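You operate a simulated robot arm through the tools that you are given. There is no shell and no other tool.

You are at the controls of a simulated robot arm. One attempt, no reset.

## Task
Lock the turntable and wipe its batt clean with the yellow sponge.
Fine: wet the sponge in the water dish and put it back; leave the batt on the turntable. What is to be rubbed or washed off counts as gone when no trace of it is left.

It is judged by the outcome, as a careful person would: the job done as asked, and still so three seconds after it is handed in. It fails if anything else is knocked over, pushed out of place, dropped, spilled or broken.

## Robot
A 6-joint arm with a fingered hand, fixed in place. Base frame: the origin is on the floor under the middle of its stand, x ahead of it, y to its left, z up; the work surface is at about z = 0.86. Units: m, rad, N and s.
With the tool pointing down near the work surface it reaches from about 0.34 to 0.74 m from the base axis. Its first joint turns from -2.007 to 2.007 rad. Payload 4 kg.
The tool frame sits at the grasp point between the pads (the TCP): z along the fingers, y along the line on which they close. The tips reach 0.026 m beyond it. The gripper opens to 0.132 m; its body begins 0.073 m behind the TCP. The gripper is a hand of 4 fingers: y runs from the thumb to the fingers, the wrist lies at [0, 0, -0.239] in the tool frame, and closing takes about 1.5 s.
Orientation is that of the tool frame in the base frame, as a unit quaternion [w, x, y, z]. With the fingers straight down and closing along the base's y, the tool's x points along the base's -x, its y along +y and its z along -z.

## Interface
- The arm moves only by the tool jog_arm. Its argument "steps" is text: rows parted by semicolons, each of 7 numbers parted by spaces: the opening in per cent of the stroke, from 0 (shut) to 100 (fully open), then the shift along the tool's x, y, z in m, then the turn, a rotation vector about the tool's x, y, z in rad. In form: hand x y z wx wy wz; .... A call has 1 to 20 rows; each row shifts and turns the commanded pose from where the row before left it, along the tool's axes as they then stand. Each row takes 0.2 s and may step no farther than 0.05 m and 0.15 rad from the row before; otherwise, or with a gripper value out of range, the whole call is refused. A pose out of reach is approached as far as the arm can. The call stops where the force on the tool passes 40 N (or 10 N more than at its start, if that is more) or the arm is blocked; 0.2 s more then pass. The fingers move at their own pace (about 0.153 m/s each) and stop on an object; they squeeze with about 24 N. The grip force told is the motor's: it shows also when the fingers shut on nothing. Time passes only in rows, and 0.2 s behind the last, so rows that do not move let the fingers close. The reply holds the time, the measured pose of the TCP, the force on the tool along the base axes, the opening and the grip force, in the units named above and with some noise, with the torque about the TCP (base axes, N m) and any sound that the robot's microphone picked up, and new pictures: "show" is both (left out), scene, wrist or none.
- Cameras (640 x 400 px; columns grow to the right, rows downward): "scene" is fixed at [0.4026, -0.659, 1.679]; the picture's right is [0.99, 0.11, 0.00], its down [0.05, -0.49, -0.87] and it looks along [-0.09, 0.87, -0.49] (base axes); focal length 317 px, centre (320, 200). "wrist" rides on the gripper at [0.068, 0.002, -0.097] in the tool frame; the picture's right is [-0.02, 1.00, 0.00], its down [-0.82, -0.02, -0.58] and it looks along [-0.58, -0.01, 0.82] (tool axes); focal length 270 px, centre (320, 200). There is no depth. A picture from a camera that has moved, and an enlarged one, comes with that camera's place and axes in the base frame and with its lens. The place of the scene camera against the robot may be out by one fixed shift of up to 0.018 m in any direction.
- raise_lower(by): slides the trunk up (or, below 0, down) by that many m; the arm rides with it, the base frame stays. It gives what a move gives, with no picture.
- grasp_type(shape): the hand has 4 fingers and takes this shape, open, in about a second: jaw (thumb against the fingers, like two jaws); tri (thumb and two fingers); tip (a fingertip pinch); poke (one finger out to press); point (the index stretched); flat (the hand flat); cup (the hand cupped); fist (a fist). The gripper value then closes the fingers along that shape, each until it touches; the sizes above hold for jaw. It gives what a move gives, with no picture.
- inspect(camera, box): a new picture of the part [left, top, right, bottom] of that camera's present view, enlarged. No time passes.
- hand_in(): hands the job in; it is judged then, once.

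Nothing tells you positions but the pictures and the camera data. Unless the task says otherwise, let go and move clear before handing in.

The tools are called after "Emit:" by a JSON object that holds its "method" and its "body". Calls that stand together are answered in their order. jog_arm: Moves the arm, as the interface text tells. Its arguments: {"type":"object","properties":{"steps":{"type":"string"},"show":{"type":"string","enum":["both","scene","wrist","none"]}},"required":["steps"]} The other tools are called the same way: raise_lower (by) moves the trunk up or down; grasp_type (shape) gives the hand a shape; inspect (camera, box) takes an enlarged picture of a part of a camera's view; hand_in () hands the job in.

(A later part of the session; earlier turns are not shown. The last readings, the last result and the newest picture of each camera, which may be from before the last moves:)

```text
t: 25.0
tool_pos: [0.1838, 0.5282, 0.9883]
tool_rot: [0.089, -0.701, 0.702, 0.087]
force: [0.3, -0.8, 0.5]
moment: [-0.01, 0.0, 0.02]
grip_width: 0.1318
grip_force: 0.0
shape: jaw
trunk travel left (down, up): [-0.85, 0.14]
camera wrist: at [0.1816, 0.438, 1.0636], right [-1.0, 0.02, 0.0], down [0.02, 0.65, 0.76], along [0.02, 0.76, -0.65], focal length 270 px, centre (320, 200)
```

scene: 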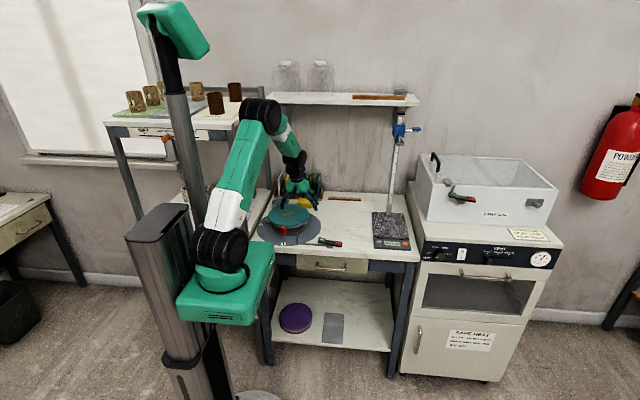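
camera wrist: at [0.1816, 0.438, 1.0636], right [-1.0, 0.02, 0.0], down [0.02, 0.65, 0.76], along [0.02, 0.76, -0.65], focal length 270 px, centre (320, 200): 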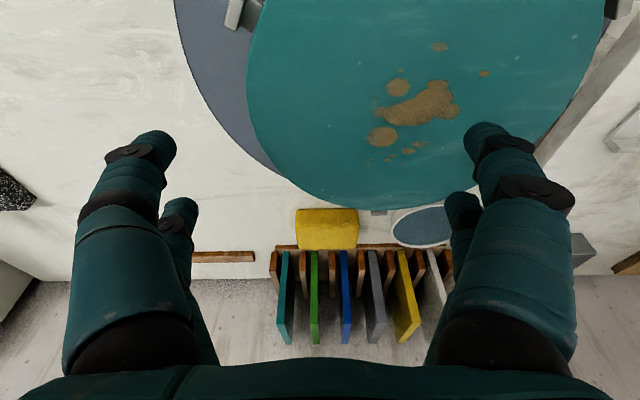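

The tilt is right and the fingers now lean outward. I'll move over the sponge at z≈1.0 with this tilt.

Emit:
{"method": "jog_arm", "body": {"steps": "100 -0.0345 0.0008 0.0088 0 0 0; 100 -0.0345 0.0008 0.0088 0 0 0; 100 -0.0345 0.0008 0.0088 0 0 0; 100 -0.0345 0.0008 0.0088 0 0 0; 100 -0.0345 0.0008 0.0088 0 0 0; 100 0 0 0 0 0 0"}}

Emit:
{"method": "inspect", "body": {"camera": "wrist", "box": [180, 20, 460, 220]}}

Emit:
{"method": "inspect", "body": {"camera": "scene", "box": [250, 120, 360, 220]}}

```text
t: 26.4
tool_pos: [0.1783, 0.7064, 0.9863]
tool_rot: [0.089, -0.701, 0.702, 0.087]
force: [-0.3, -0.1, -0.1]
moment: [0.0, -0.02, -0.01]
grip_width: 0.1318
grip_force: 0.1
shape: jaw
trunk travel left (down, up): [-0.85, 0.14]
camera wrist: at [0.1767, 0.6164, 1.0632], right [-1.0, 0.02, 0.0], down [0.02, 0.65, 0.76], along [0.02, 0.76, -0.65], focal length 270 px, centre (320, 200)
```

scene: 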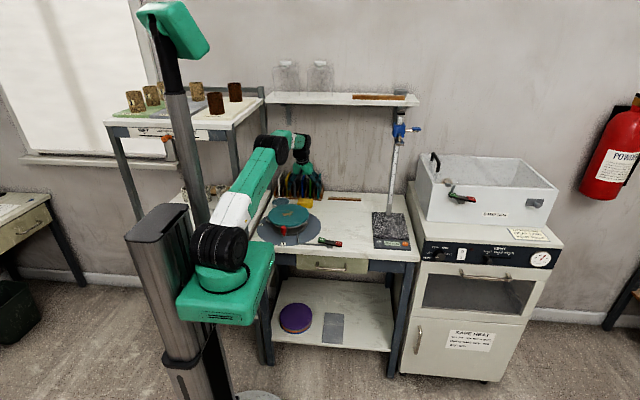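
wrist: 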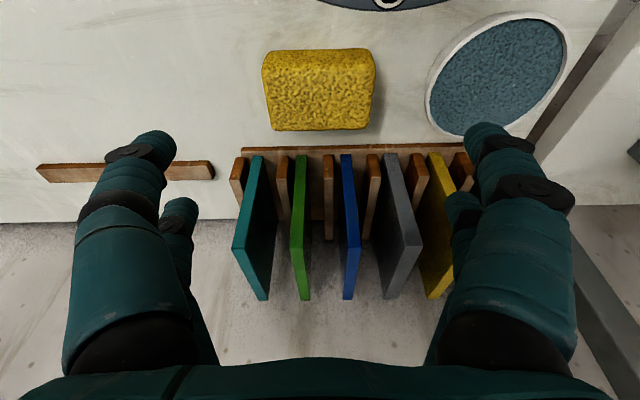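

```text
2.00 times, centred on (320, 120) of wrist
camera zoom: at [0.1767, 0.6164, 1.0632], right [-1.0, 0.02, 0.0], down [0.02, 0.65, 0.76], along [0.02, 0.76, -0.65], focal length 541 px, centre (320, 360)
```

zoom: 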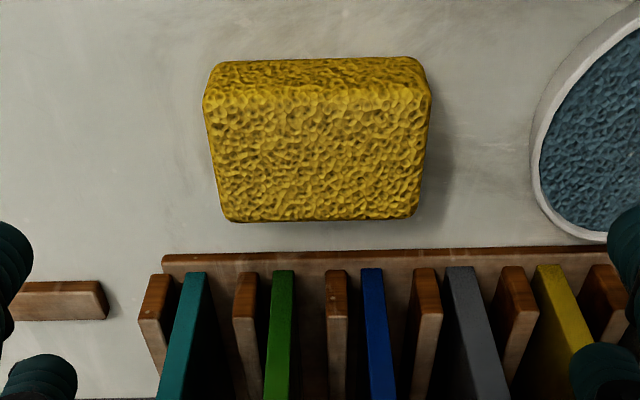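

```text
4.00 times, centred on (305, 170) of scene
camera zoom: at [0.4026, -0.659, 1.679], right [0.99, 0.11, 0.0], down [0.05, -0.49, -0.87], along [-0.09, 0.87, -0.49], focal length 1268 px, centre (380, 320)
```

zoom: 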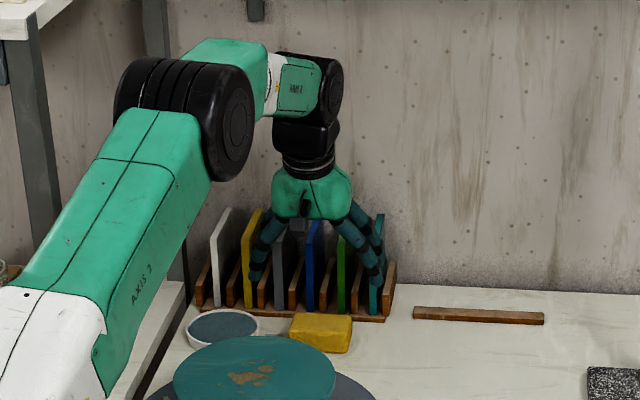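

Reach is fine with this tilt. I'll narrow the opening to about 0.10 m so the fingers miss the dish, and descend part way to check alignment.

Emit:
{"method": "jog_arm", "body": {"steps": "76 0 -0.0007 0 0 0 0; 76 0.004 0 0.022 0 0 0; 76 0.004 0 0.022 0 0 0; 76 0.003 0 0.018 0 0 0; 76 0 0 0 0 0 0"}}

Emit:
{"method": "inspect", "body": {"camera": "wrist", "box": [180, 20, 460, 220]}}

Emit:
{"method": "inspect", "body": {"camera": "scene", "box": [265, 150, 345, 220]}}

```text
t: 27.6
tool_pos: [0.1813, 0.7099, 0.9244]
tool_rot: [0.088, -0.701, 0.702, 0.088]
force: [-0.2, 0.7, -0.3]
moment: [-0.01, 0.02, -0.01]
grip_width: 0.1003
grip_force: 0.0
shape: jaw
trunk travel left (down, up): [-0.85, 0.14]
camera wrist: at [0.1787, 0.6206, 1.0006], right [-1.0, 0.02, 0.0], down [0.02, 0.65, 0.76], along [0.02, 0.76, -0.65], focal length 270 px, centre (320, 200)
```

scene: 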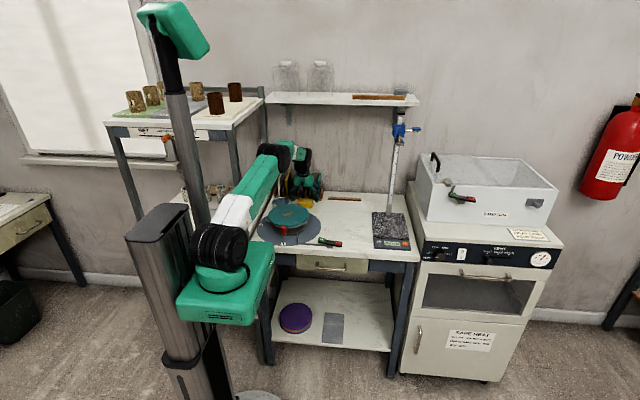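
wrist: 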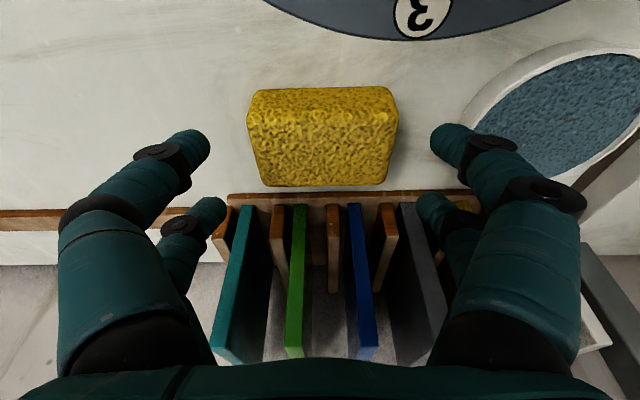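

```text
2.00 times, centred on (320, 120) of wrist
camera zoom: at [0.1787, 0.6206, 1.0006], right [-1.0, 0.02, 0.0], down [0.02, 0.65, 0.76], along [0.02, 0.76, -0.65], focal length 541 px, centre (320, 360)
```

zoom: 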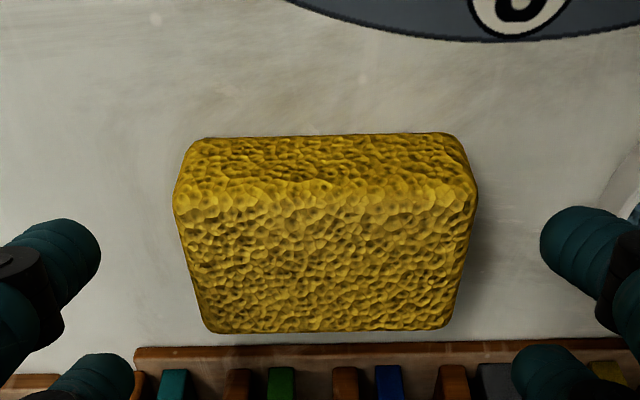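

```text
5.71 times, centred on (305, 185) of scene
camera zoom: at [0.4026, -0.659, 1.679], right [0.99, 0.11, 0.0], down [0.05, -0.49, -0.87], along [-0.09, 0.87, -0.49], focal length 1812 px, centre (406, 286)
```

zoom: 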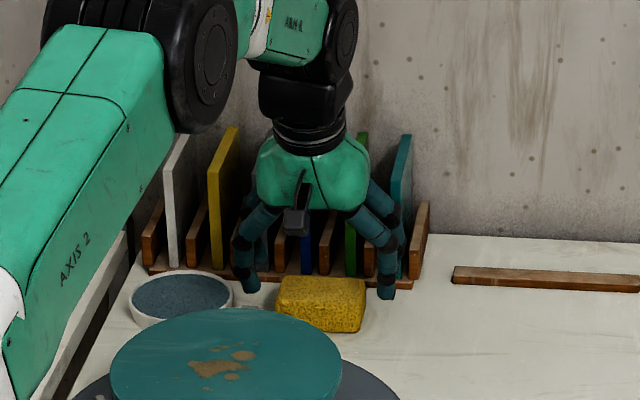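

The fingers straddle the sponge evenly. I'll descend to the grasp height (TCP z ≈ 0.895) and then close.

Emit:
{"method": "jog_arm", "body": {"steps": "76 0.0022 0.0015 0.0097 0 0 0; 76 0.0022 0 0.0097 0 0 0; 76 0.002 0 0.0093 0 0 0; 76 0 0 0 0 0 0"}}

Emit:
{"method": "inspect", "body": {"camera": "wrist", "box": [140, 60, 500, 280]}}

```text
t: 28.6
tool_pos: [0.1793, 0.7119, 0.897]
tool_rot: [-0.089, 0.702, -0.701, -0.088]
force: [0.1, -1.0, 0.3]
moment: [0.01, 0.0, -0.02]
grip_width: 0.1004
grip_force: 0.0
shape: jaw
trunk travel left (down, up): [-0.85, 0.14]
camera wrist: at [0.1771, 0.6216, 0.9714], right [-1.0, 0.02, 0.0], down [0.02, 0.65, 0.76], along [0.02, 0.76, -0.65], focal length 270 px, centre (320, 200)
```

scene: 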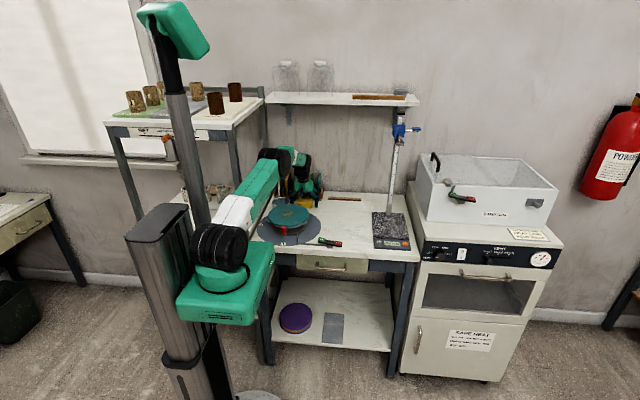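
wrist: 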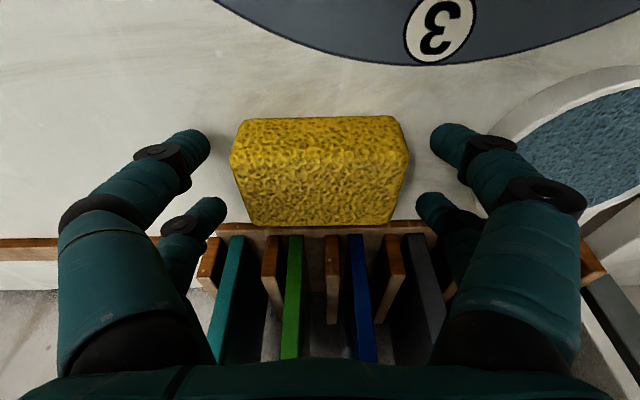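

```text
1.78 times, centred on (320, 170) of wrist
camera zoom: at [0.1771, 0.6216, 0.9714], right [-1.0, 0.02, 0.0], down [0.02, 0.65, 0.76], along [0.02, 0.76, -0.65], focal length 480 px, centre (320, 253)
```

zoom: 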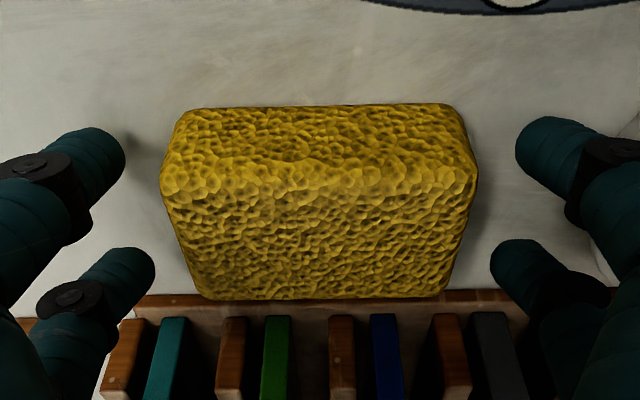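

The near and far fingertips line up with the sponge's side faces at about mid-height. I'll close now and see how it grips.

Emit:
{"method": "jog_arm", "body": {"steps": "60 0 0 0 0 0 0; 45 0 0 0 0 0 0; 30 0 0 0 0 0 0; 15 0 0 0 0 0 0; 0 0 0 0 0 0 0; 0 0 0 0 0 0 0; 0 0 0 0 0 0 0; 0 0 0 0 0 0 0; 0 0 0 0 0 0 0"}}

Emit:
{"method": "inspect", "body": {"camera": "wrist", "box": [140, 60, 500, 280]}}

```text
t: 30.6
tool_pos: [0.1793, 0.711, 0.8964]
tool_rot: [-0.088, 0.702, -0.701, -0.088]
force: [0.5, -0.4, -0.1]
moment: [-0.01, 0.01, -0.04]
grip_width: 0.068
grip_force: 23.6
shape: jaw
trunk travel left (down, up): [-0.85, 0.14]
camera wrist: at [0.1771, 0.6216, 0.9714], right [-1.0, 0.02, 0.0], down [0.02, 0.65, 0.76], along [0.02, 0.76, -0.65], focal length 270 px, centre (320, 200)
```

scene: 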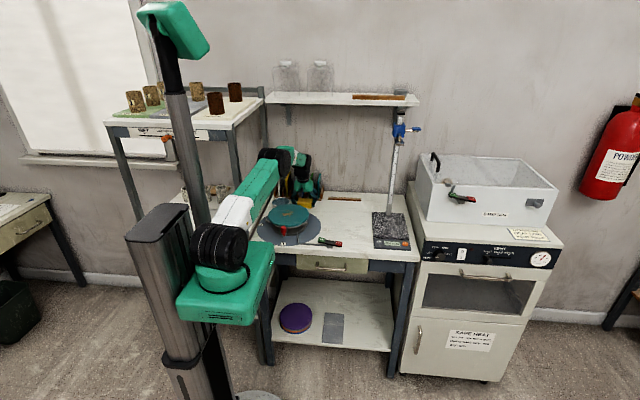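
wrist: 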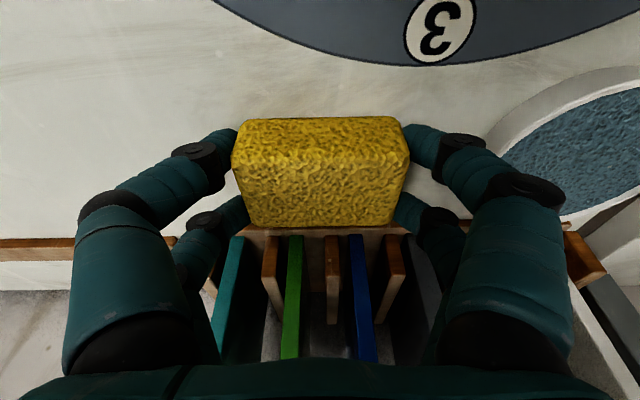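

```text
1.78 times, centred on (320, 170) of wrist
camera zoom: at [0.1771, 0.6216, 0.9714], right [-1.0, 0.02, 0.0], down [0.02, 0.65, 0.76], along [0.02, 0.76, -0.65], focal length 480 px, centre (320, 253)
```

zoom: 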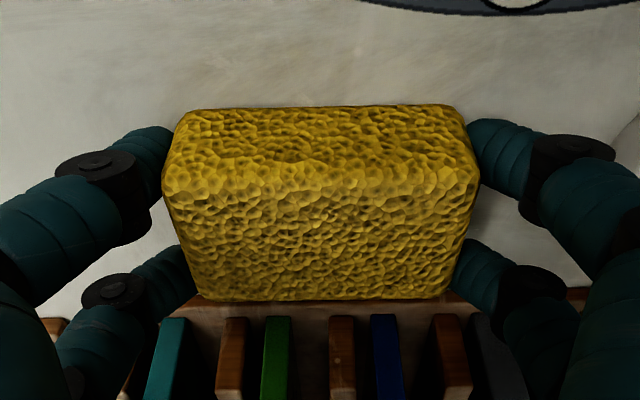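

All four fingers hold the sponge (width 0.068, 24 N). I'll lift it straight up 6 cm and check.

Emit:
{"method": "jog_arm", "body": {"steps": "0 -0.0025 0 -0.0097 0 0 0; 0 -0.0025 0 -0.0097 0 0 0; 0 -0.0049 0 -0.0194 0 0 0; 0 -0.0049 0 -0.0194 0 0 0; 0 0 0 0 0 0 0"}}

Emit:
{"method": "inspect", "body": {"camera": "scene", "box": [255, 160, 345, 220]}}

Emit:
{"method": "inspect", "body": {"camera": "wrist", "box": [340, 0, 640, 200]}}

```text
t: 31.8
tool_pos: [0.1799, 0.7109, 0.9556]
tool_rot: [0.088, -0.702, 0.702, 0.087]
force: [0.3, -1.3, -0.6]
moment: [-0.02, 0.01, 0.01]
grip_width: 0.0681
grip_force: 24.5
shape: jaw
trunk travel left (down, up): [-0.85, 0.14]
camera wrist: at [0.1771, 0.6213, 1.0311], right [-1.0, 0.02, 0.0], down [0.02, 0.65, 0.76], along [0.02, 0.76, -0.65], focal length 270 px, centre (320, 200)
```

scene: 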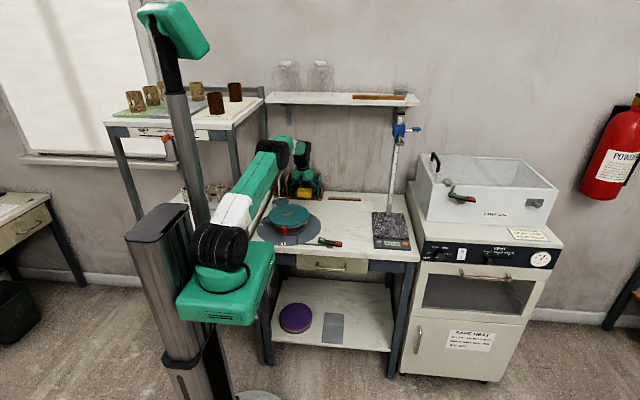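
wrist: 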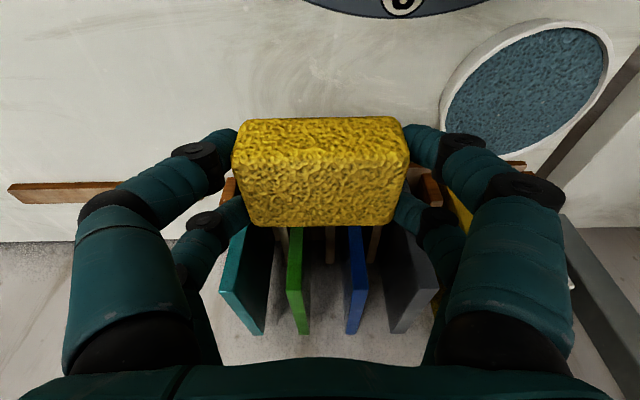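

```text
6.67 times, centred on (300, 190) of scene
camera zoom: at [0.4026, -0.659, 1.679], right [0.99, 0.11, 0.0], down [0.05, -0.49, -0.87], along [-0.09, 0.87, -0.49], focal length 2114 px, centre (453, 267)
```

zoom: 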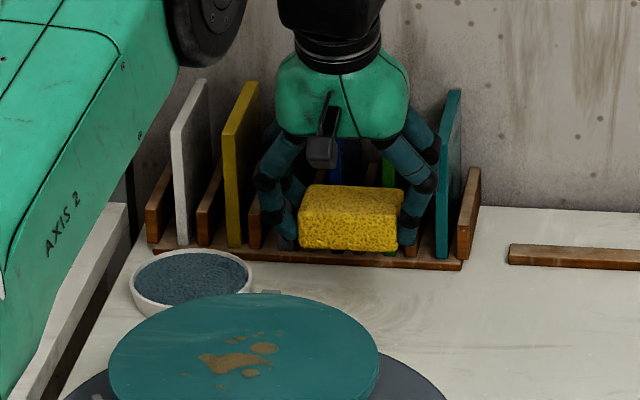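

```text
2.00 times, centred on (490, 100) of wrist
camera zoom: at [0.1771, 0.6213, 1.0311], right [-1.0, 0.02, 0.0], down [0.02, 0.65, 0.76], along [0.02, 0.76, -0.65], focal length 541 px, centre (-20, 400)
```

zoom: 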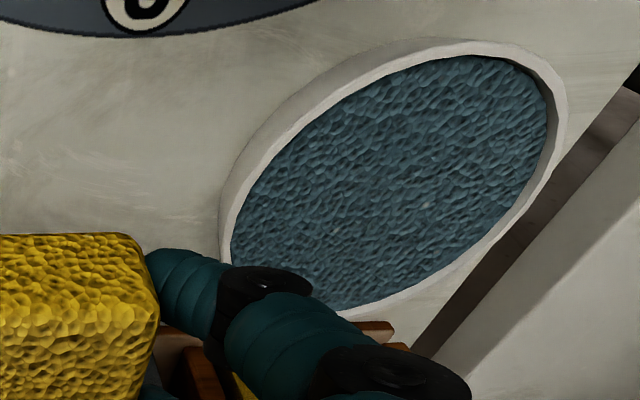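

The sponge is held and clear. To wet it I'll carry it over the dish at (0.054, 0.718), and reduce the tilt to ~0.1 rad there so that its far bottom edge points down into the water while the fingertips stay above the rim.

Emit:
{"method": "jog_arm", "body": {"steps": "0 0 0.0315 0 0 0 0; 0 0 0.0315 0 0 0 0; 0 0 0.0315 0 0 0 0; 0 0 0.031 0 0 0 0; 0 0.003 0 0 0 0.075 0; 0 0.003 0 0 0 0.075 0; 0 0 0 0 0 0 0"}}

Emit:
{"method": "inspect", "body": {"camera": "scene", "box": [245, 160, 335, 220]}}

Emit:
{"method": "inspect", "body": {"camera": "wrist", "box": [160, 60, 480, 260]}}

```text
t: 33.4
tool_pos: [0.0535, 0.7049, 0.9543]
tool_rot: [0.036, -0.706, 0.706, 0.035]
force: [0.3, 0.4, -0.7]
moment: [0.0, 0.0, 0.01]
grip_width: 0.0679
grip_force: 24.4
shape: jaw
trunk travel left (down, up): [-0.85, 0.14]
camera wrist: at [0.0517, 0.6284, 1.0422], right [-1.0, 0.03, 0.0], down [0.02, 0.75, 0.66], along [0.02, 0.66, -0.76], focal length 270 px, centre (320, 200)
```

scene: 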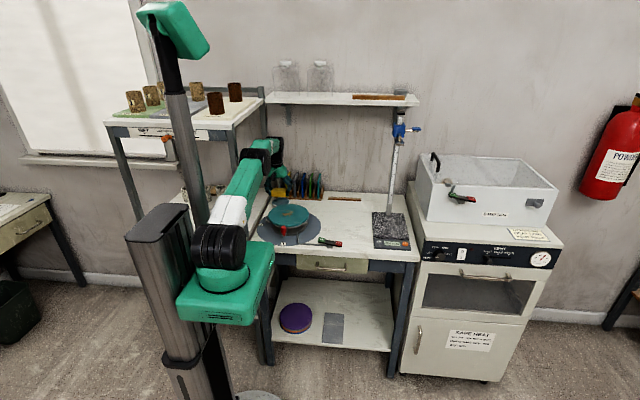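
wrist: 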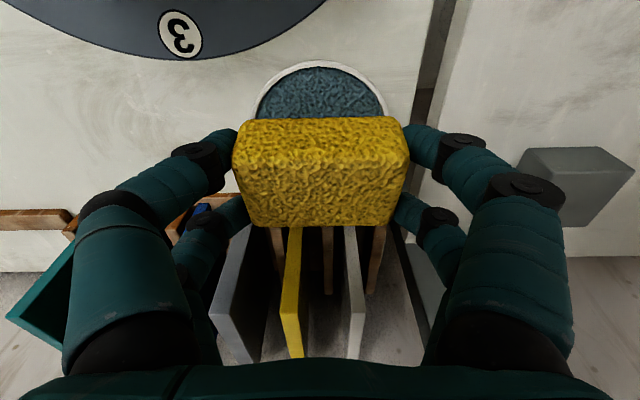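

```text
6.67 times, centred on (290, 190) of scene
camera zoom: at [0.4026, -0.659, 1.679], right [0.99, 0.11, 0.0], down [0.05, -0.49, -0.87], along [-0.09, 0.87, -0.49], focal length 2114 px, centre (520, 267)
```

zoom: 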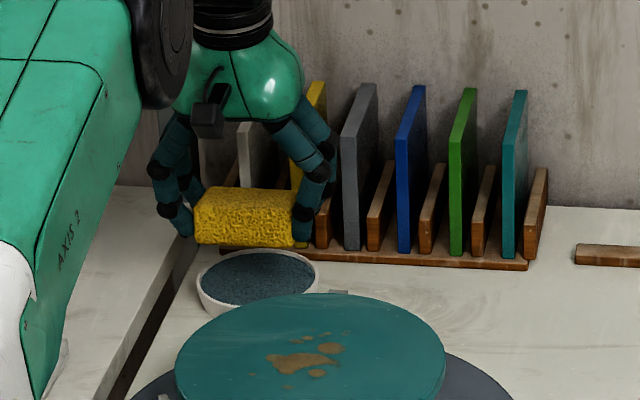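

```text
2.00 times, centred on (320, 160) of wrist
camera zoom: at [0.0517, 0.6284, 1.0422], right [-1.0, 0.03, 0.0], down [0.02, 0.75, 0.66], along [0.02, 0.66, -0.76], focal length 541 px, centre (320, 280)
```

zoom: 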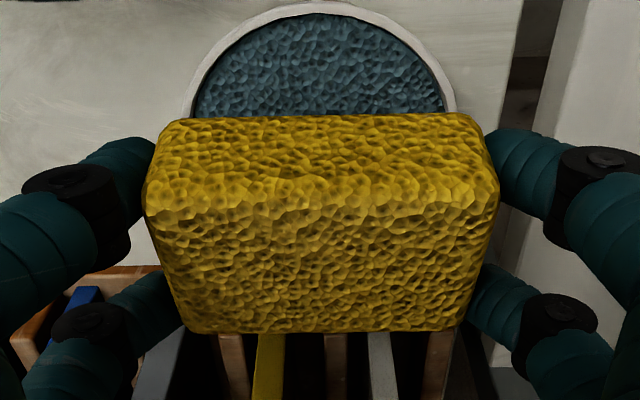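

The sponge is centred over the dish. I'll lower gently, watching the force.

Emit:
{"method": "jog_arm", "body": {"steps": "0 0 0 0.012 0 0 0; 0 0.0005 0 0.012 0 0 0; 0 0.0005 0 0.008 0 0 0; 0 0 0 0.005 0 0 0; 0 0 0 0 0 0 0"}}

Emit:
{"method": "inspect", "body": {"camera": "scene", "box": [245, 170, 320, 220]}}

Emit:
{"method": "inspect", "body": {"camera": "wrist", "box": [160, 60, 480, 260]}}

```text
t: 34.6
tool_pos: [0.0544, 0.7084, 0.9162]
tool_rot: [0.036, -0.706, 0.707, 0.034]
force: [-0.1, 0.9, -0.7]
moment: [0.0, 0.0, 0.0]
grip_width: 0.0681
grip_force: 24.0
shape: jaw
trunk travel left (down, up): [-0.85, 0.14]
camera wrist: at [0.0513, 0.6312, 1.0057], right [-1.0, 0.02, 0.0], down [0.02, 0.75, 0.66], along [0.02, 0.66, -0.75], focal length 270 px, centre (320, 200)
```

scene: 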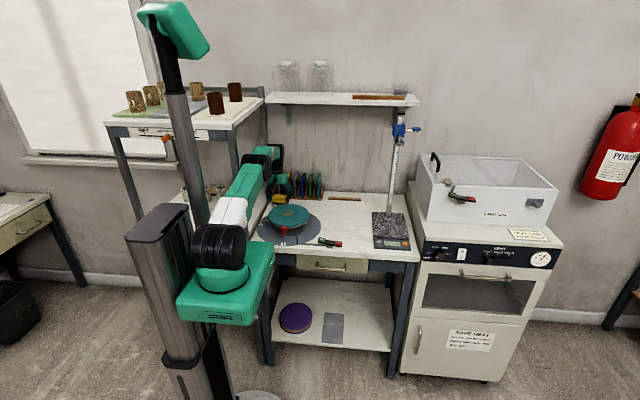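
wrist: 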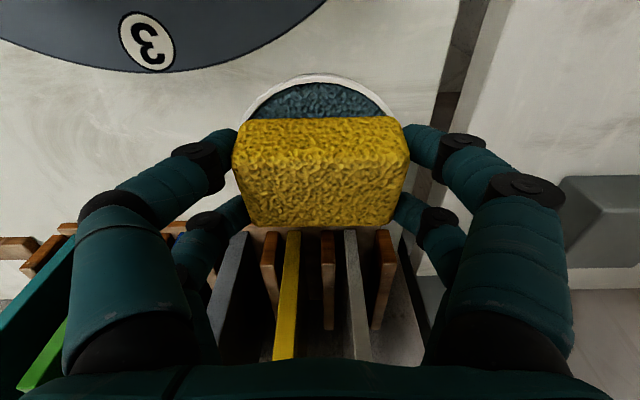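

```text
8.00 times, centred on (282, 195) of scene
camera zoom: at [0.4026, -0.659, 1.679], right [0.99, 0.11, 0.0], down [0.05, -0.49, -0.87], along [-0.09, 0.87, -0.49], focal length 2537 px, centre (620, 240)
```

zoom: 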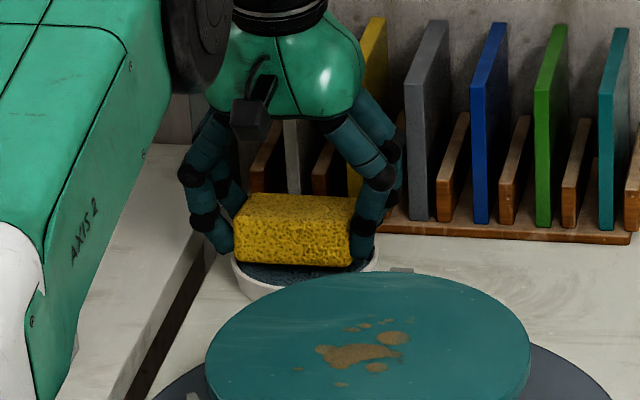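

```text
2.00 times, centred on (320, 160) of wrist
camera zoom: at [0.0513, 0.6312, 1.0057], right [-1.0, 0.02, 0.0], down [0.02, 0.75, 0.66], along [0.02, 0.66, -0.75], focal length 541 px, centre (320, 280)
```

zoom: 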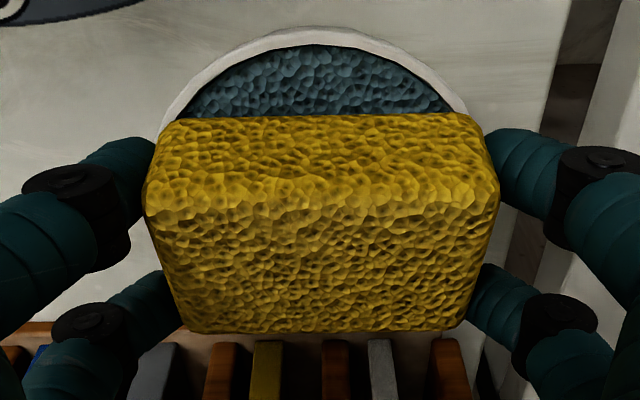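

No contact yet. I'll lower another centimetre in 2–3 mm steps.

Emit:
{"method": "jog_arm", "body": {"steps": "0 0 0 0.003 0 0 0; 0 0 0 0.003 0 0 0; 0 0 0 0.003 0 0 0; 0 0 0 0 0 0 0", "show": "wrist"}}

Emit:
{"method": "inspect", "body": {"camera": "scene", "box": [245, 170, 320, 220]}}

```text
t: 35.6
tool_pos: [0.0552, 0.7077, 0.9147]
tool_rot: [-0.04, 0.706, -0.706, -0.038]
force: [0.0, -7.7, 29.1]
moment: [0.47, -0.06, 0.02]
grip_width: 0.0674
grip_force: 23.9
shape: jaw
trunk travel left (down, up): [-0.85, 0.14]
camera wrist: at [0.0513, 0.6296, 1.0011], right [-1.0, 0.03, 0.0], down [0.02, 0.75, 0.66], along [0.02, 0.66, -0.75], focal length 270 px, centre (320, 200)
```

wrist: 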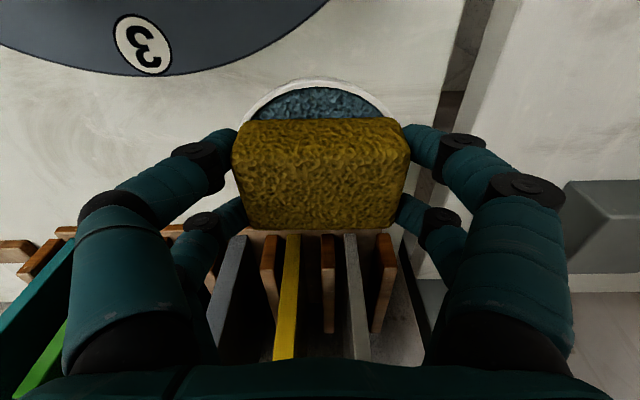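

```text
8.00 times, centred on (282, 195) of scene
camera zoom: at [0.4026, -0.659, 1.679], right [0.99, 0.11, 0.0], down [0.05, -0.49, -0.87], along [-0.09, 0.87, -0.49], focal length 2537 px, centre (620, 240)
```

zoom: 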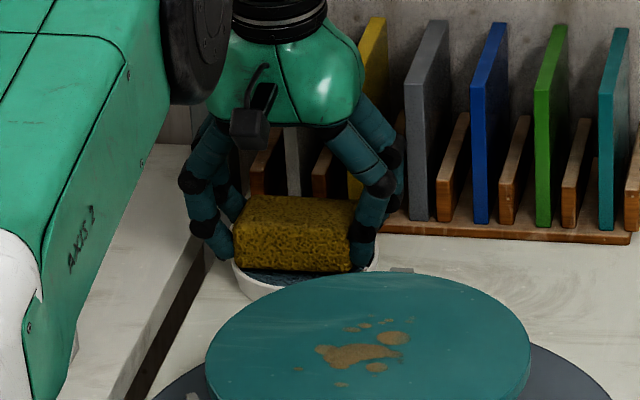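

The sponge has darkened, so it is wet (contact at 29 N). I'll lift it straight up out of the dish.

Emit:
{"method": "jog_arm", "body": {"steps": "0 0 0 -0.008 0 0 0; 0 -0.001 0 -0.012 0 0 0; 0 -0.002 0 -0.02 0 0 0; 0 -0.003 0 -0.03 0 0 0; 0 0 0 0 0 0 0"}}

Emit:
{"method": "inspect", "body": {"camera": "scene", "box": [245, 160, 335, 220]}}

Emit:
{"method": "inspect", "body": {"camera": "wrist", "box": [160, 0, 480, 260]}}

```text
t: 36.8
tool_pos: [0.0531, 0.707, 0.9792]
tool_rot: [-0.035, 0.707, -0.706, -0.034]
force: [-0.2, 0.6, -0.2]
moment: [0.02, -0.02, 0.01]
grip_width: 0.0676
grip_force: 24.2
shape: jaw
trunk travel left (down, up): [-0.85, 0.14]
camera wrist: at [0.0512, 0.6301, 1.067], right [-1.0, 0.02, 0.0], down [0.02, 0.76, 0.66], along [0.02, 0.66, -0.76], focal length 270 px, centre (320, 200)
```

scene: 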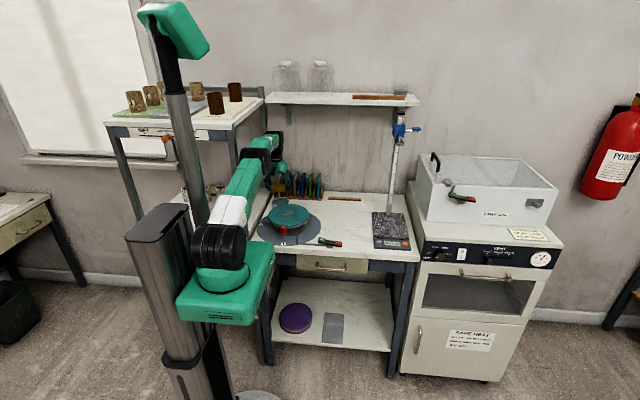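
wrist: 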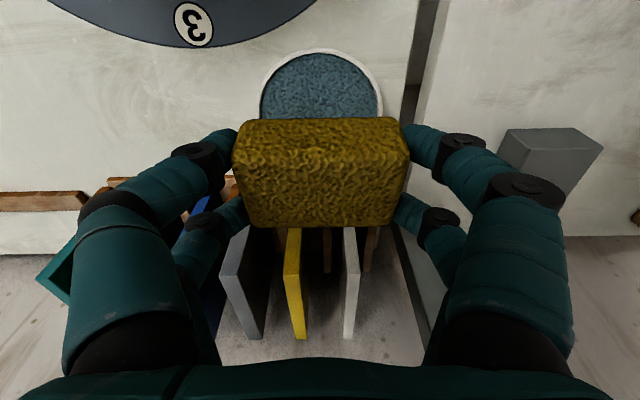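

```text
6.67 times, centred on (290, 190) of scene
camera zoom: at [0.4026, -0.659, 1.679], right [0.99, 0.11, 0.0], down [0.05, -0.49, -0.87], along [-0.09, 0.87, -0.49], focal length 2114 px, centre (520, 267)
```

zoom: 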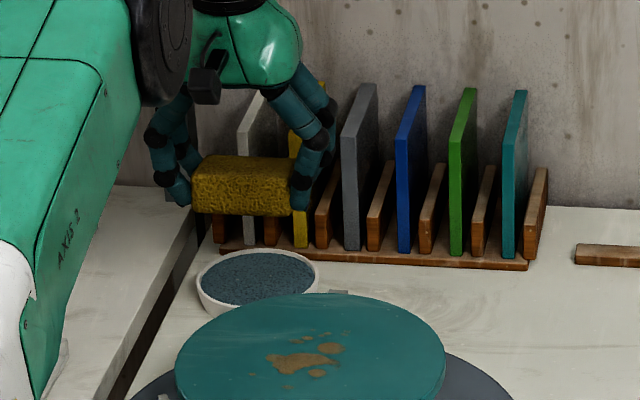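

```text
1.54 times, centred on (320, 130) of wrist
camera zoom: at [0.0512, 0.6301, 1.067], right [-1.0, 0.02, 0.0], down [0.02, 0.76, 0.66], along [0.02, 0.66, -0.76], focal length 416 px, centre (320, 308)
```

zoom: 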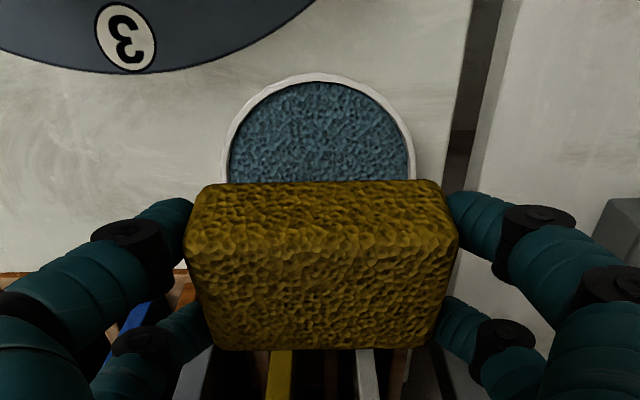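

The dish is undisturbed and the wet sponge sits unchanged in the grip. I'll restore the 0.25 rad tilt (so the sponge's bottom is level), rise a little and carry it over the batt at about (0.13, 0.52).

Emit:
{"method": "jog_arm", "body": {"steps": "0 0 0 -0.02 0 -0.075 0; 0 0 0 -0.02 0 -0.075 0; 0 0.0359 -0.0154 -0.0091 0 0 0; 0 0.0359 -0.0154 -0.0091 0 0 0; 0 0.0359 -0.0154 -0.0091 0 0 0; 0 0.0359 -0.0154 -0.0091 0 0 0; 0 0.0359 -0.0154 -0.0091 0 0 0; 0 0 0 0 0 0 0"}}

Emit:
{"method": "inspect", "body": {"camera": "scene", "box": [245, 160, 335, 250]}}

Emit:
{"method": "inspect", "body": {"camera": "wrist", "box": [160, 0, 480, 260]}}

```text
t: 38.6
tool_pos: [0.1314, 0.5181, 1.0183]
tool_rot: [0.089, -0.701, 0.702, 0.087]
force: [0.5, -0.1, -0.5]
moment: [0.02, 0.0, 0.05]
grip_width: 0.0676
grip_force: 23.5
shape: jaw
trunk travel left (down, up): [-0.85, 0.14]
camera wrist: at [0.1276, 0.427, 1.0937], right [-1.0, 0.02, 0.0], down [0.02, 0.65, 0.76], along [0.02, 0.76, -0.65], focal length 270 px, centre (320, 200)
```

scene: 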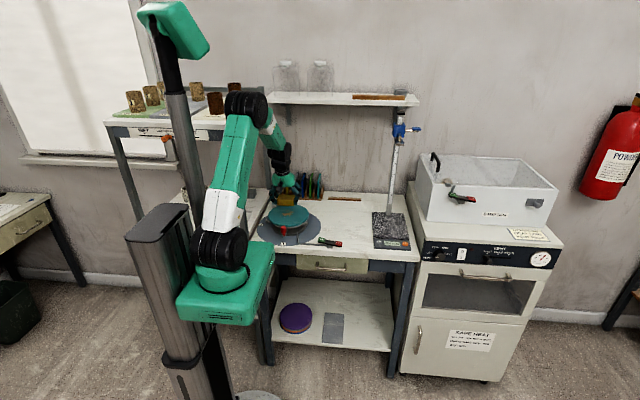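
wrist: 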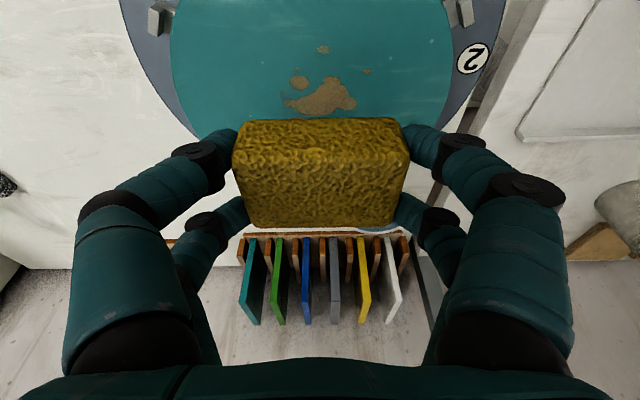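

```text
4.44 times, centred on (290, 205) of scene
camera zoom: at [0.4026, -0.659, 1.679], right [0.99, 0.11, 0.0], down [0.05, -0.49, -0.87], along [-0.09, 0.87, -0.49], focal length 1409 px, centre (453, 178)
```

zoom: 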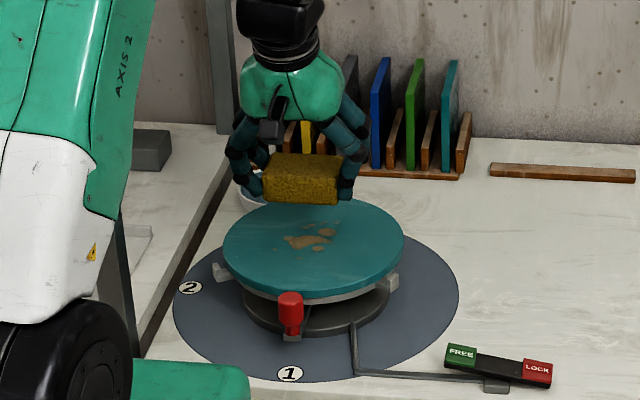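

```text
1.54 times, centred on (320, 130) of wrist
camera zoom: at [0.1276, 0.427, 1.0937], right [-1.0, 0.02, 0.0], down [0.02, 0.65, 0.76], along [0.02, 0.76, -0.65], focal length 416 px, centre (320, 308)
```

zoom: 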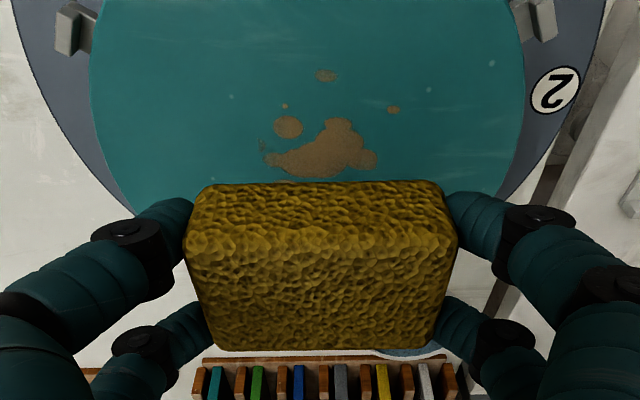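

The sponge is over the marks. I'll descend to just above the batt and then go down in 2 mm steps until there is light contact.

Emit:
{"method": "jog_arm", "body": {"steps": "0 0.0041 0.0015 0.0162 0 0 0; 0 0.0041 0 0.0162 0 0 0; 0 0.0037 0 0.0145 0 0 0; 0 0 0 0 0 0 0", "show": "none"}}

Emit:
{"method": "jog_arm", "body": {"steps": "0 0.0005 0 0.0019 0 0 0; 0 0.0005 0 0.0019 0 0 0; 0 0 0 0 0 0 0"}}

Emit:
{"method": "inspect", "body": {"camera": "scene", "box": [250, 170, 330, 240]}}

```text
t: 39.6
tool_pos: [0.1298, 0.5172, 0.9689]
tool_rot: [0.089, -0.702, 0.702, 0.087]
force: [0.1, -0.2, -0.6]
moment: [0.04, -0.02, 0.01]
grip_width: 0.0674
grip_force: 24.0
shape: jaw
trunk travel left (down, up): [-0.85, 0.14]
```

```text
t: 40.4
tool_pos: [0.1294, 0.519, 0.9641]
tool_rot: [0.089, -0.701, 0.702, 0.087]
force: [-0.4, -0.7, -0.3]
moment: [-0.01, 0.03, -0.02]
grip_width: 0.0676
grip_force: 24.1
shape: jaw
trunk travel left (down, up): [-0.85, 0.14]
camera wrist: at [0.1265, 0.4276, 1.0413], right [-1.0, 0.02, 0.0], down [0.02, 0.65, 0.76], along [0.02, 0.76, -0.65], focal length 270 px, centre (320, 200)
```

scene: 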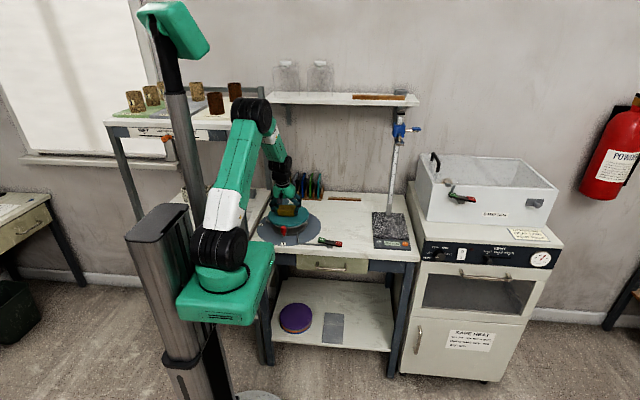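
wrist: 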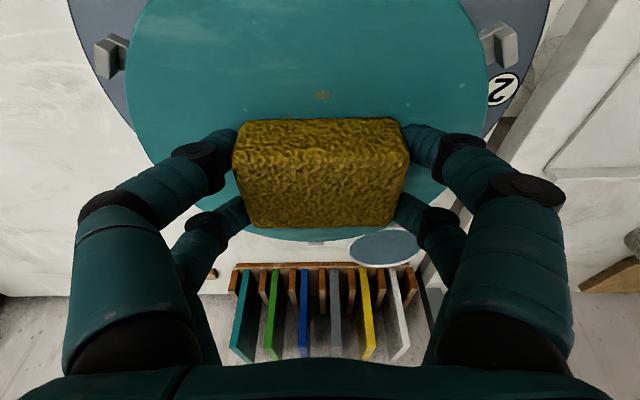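

```text
5.71 times, centred on (290, 205) of scene
camera zoom: at [0.4026, -0.659, 1.679], right [0.99, 0.11, 0.0], down [0.05, -0.49, -0.87], along [-0.09, 0.87, -0.49], focal length 1812 px, centre (491, 171)
```

zoom: 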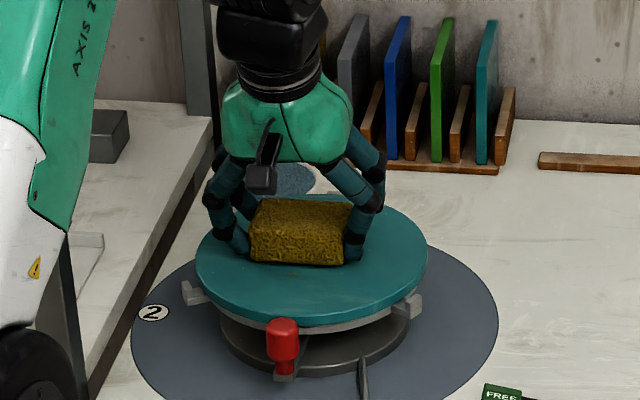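

No contact yet. I'll continue down in 2 mm steps.

Emit:
{"method": "jog_arm", "body": {"steps": "0 0.0005 0 0.0019 0 0 0; 0 0.0005 0 0.0019 0 0 0; 0 0 0 0 0 0 0", "show": "none"}}

```text
t: 41.2
tool_pos: [0.1282, 0.5179, 0.961]
tool_rot: [-0.089, 0.702, -0.701, -0.088]
force: [-0.1, -0.6, 2.6]
moment: [-0.05, -0.04, 0.03]
grip_width: 0.0675
grip_force: 23.5
shape: jaw
trunk travel left (down, up): [-0.85, 0.14]
```

Contact begins at TCP z ≈ 0.961. I'll press a further 2 mm for about 10 N.

Emit:
{"method": "jog_arm", "body": {"steps": "0 0.0005 0 0.0019 0 0 0; 0 0 0 0 0 0 0", "show": "none"}}

```text
t: 41.8
tool_pos: [0.1288, 0.5179, 0.9615]
tool_rot: [-0.09, 0.703, -0.7, -0.088]
force: [0.7, 1.2, 11.6]
moment: [-0.17, 0.0, -0.06]
grip_width: 0.0678
grip_force: 23.8
shape: jaw
trunk travel left (down, up): [-0.85, 0.14]
```

11.6 N of pressing force, good. First stroke: toward the robot to y≈0.47, then outward to y≈0.575.

Emit:
{"method": "jog_arm", "body": {"steps": "0 0.0111 0 -0.0028 0 0 0; 0 0.0111 0 -0.0028 0 0 0; 0 0.0111 0 -0.0028 0 0 0; 0 0.0111 0 -0.0028 0 0 0; 0 0 0 0 0 0 0; 0 -0.0116 0 0.003 0 0 0; 0 -0.0116 0 0.003 0 0 0; 0 -0.0116 0 0.003 0 0 0; 0 -0.0116 0 0.003 0 0 0; 0 -0.0116 0 0.003 0 0 0; 0 -0.0116 0 0.003 0 0 0; 0 -0.0116 0 0.003 0 0 0; 0 -0.0116 0 0.003 0 0 0; 0 0 0 0 0 0 0"}}

Emit:
{"method": "inspect", "body": {"camera": "wrist", "box": [160, 0, 480, 260]}}

Emit:
{"method": "inspect", "body": {"camera": "scene", "box": [250, 170, 330, 240]}}

```text
t: 44.8
tool_pos: [0.1277, 0.5661, 0.9612]
tool_rot: [-0.09, 0.702, -0.701, -0.088]
force: [0.3, -6.1, 19.0]
moment: [-0.16, -0.04, -0.01]
grip_width: 0.0676
grip_force: 23.9
shape: jaw
trunk travel left (down, up): [-0.85, 0.14]
camera wrist: at [0.1265, 0.4768, 1.0361], right [-1.0, 0.02, 0.0], down [0.02, 0.65, 0.76], along [0.02, 0.76, -0.65], focal length 270 px, centre (320, 200)
```

scene: 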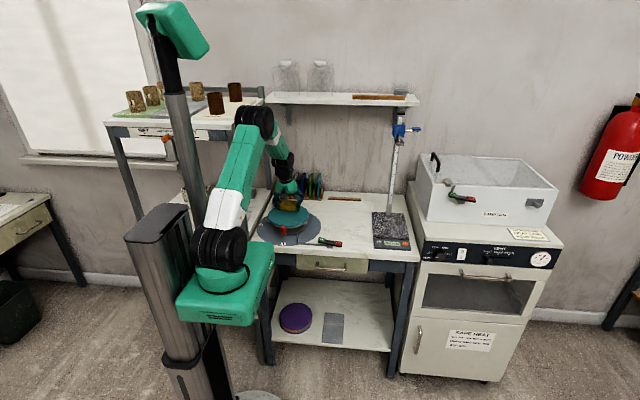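
wrist: 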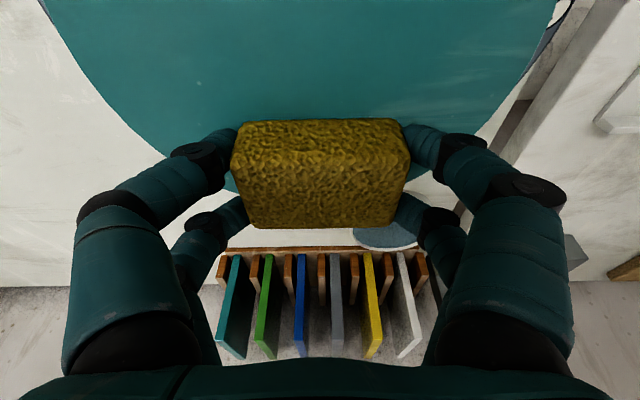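

```text
1.54 times, centred on (320, 130) of wrist
camera zoom: at [0.1265, 0.4768, 1.0361], right [-1.0, 0.02, 0.0], down [0.02, 0.65, 0.76], along [0.02, 0.76, -0.65], focal length 416 px, centre (320, 308)
```

zoom: 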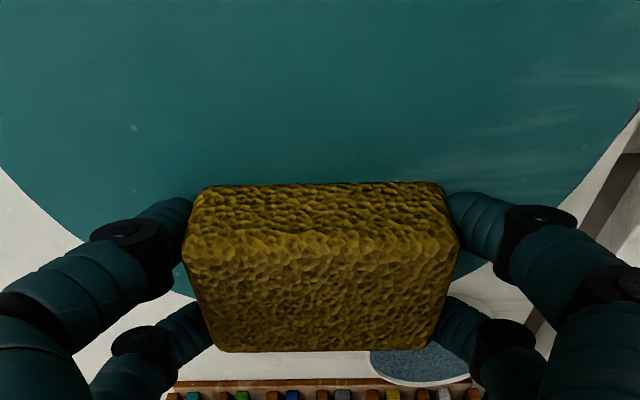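

```text
5.71 times, centred on (290, 205) of scene
camera zoom: at [0.4026, -0.659, 1.679], right [0.99, 0.11, 0.0], down [0.05, -0.49, -0.87], along [-0.09, 0.87, -0.49], focal length 1812 px, centre (491, 171)
```

zoom: 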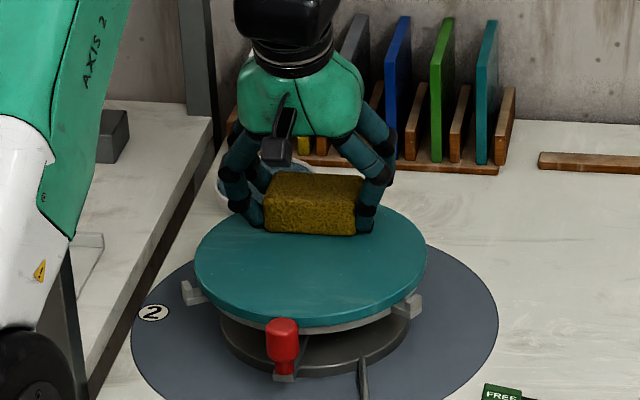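

The visible marks are gone. To leave no trace I'll do two more strokes offset by about ±0.018 m in x.

Emit:
{"method": "jog_arm", "body": {"steps": "0 0 -0.009 -0.001 0 0 0; 0 0 -0.009 0 0 0 0; 0 0.0116 0 -0.003 0 0 0; 0 0.0116 0 -0.003 0 0 0; 0 0.0116 0 -0.003 0 0 0; 0 0.0116 0 -0.003 0 0 0; 0 0.0116 0 -0.003 0 0 0; 0 0.0116 0 -0.003 0 0 0; 0 0.0116 0 -0.003 0 0 0; 0 0.0116 0 -0.003 0 0 0; 0 0 0 0 0 0 0"}}

Emit:
{"method": "inspect", "body": {"camera": "scene", "box": [250, 170, 330, 240]}}

```text
t: 47.2
tool_pos: [0.1478, 0.4702, 0.9613]
tool_rot: [-0.089, 0.702, -0.701, -0.088]
force: [0.1, 3.0, 14.5]
moment: [0.01, -0.04, 0.04]
grip_width: 0.0672
grip_force: 23.9
shape: jaw
trunk travel left (down, up): [-0.85, 0.14]
camera wrist: at [0.1449, 0.3807, 1.0366], right [-1.0, 0.02, 0.0], down [0.02, 0.65, 0.76], along [0.02, 0.76, -0.65], focal length 270 px, centre (320, 200)
```

scene: 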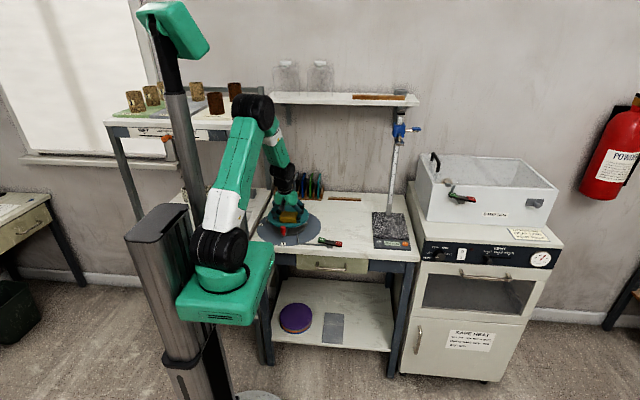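
wrist: 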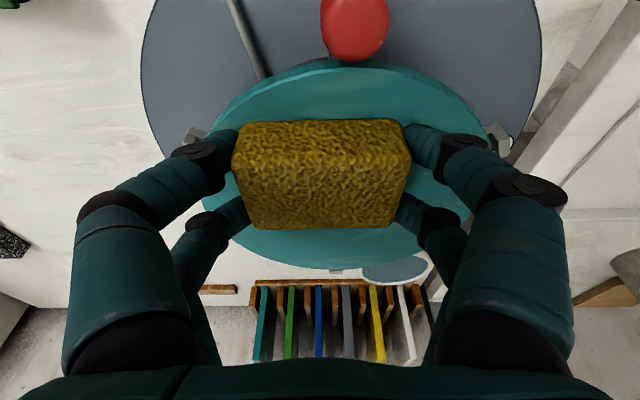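

```text
5.71 times, centred on (290, 205) of scene
camera zoom: at [0.4026, -0.659, 1.679], right [0.99, 0.11, 0.0], down [0.05, -0.49, -0.87], along [-0.09, 0.87, -0.49], focal length 1812 px, centre (491, 171)
```

zoom: 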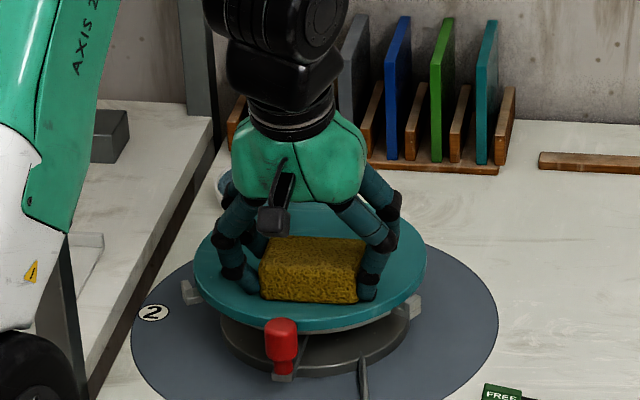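

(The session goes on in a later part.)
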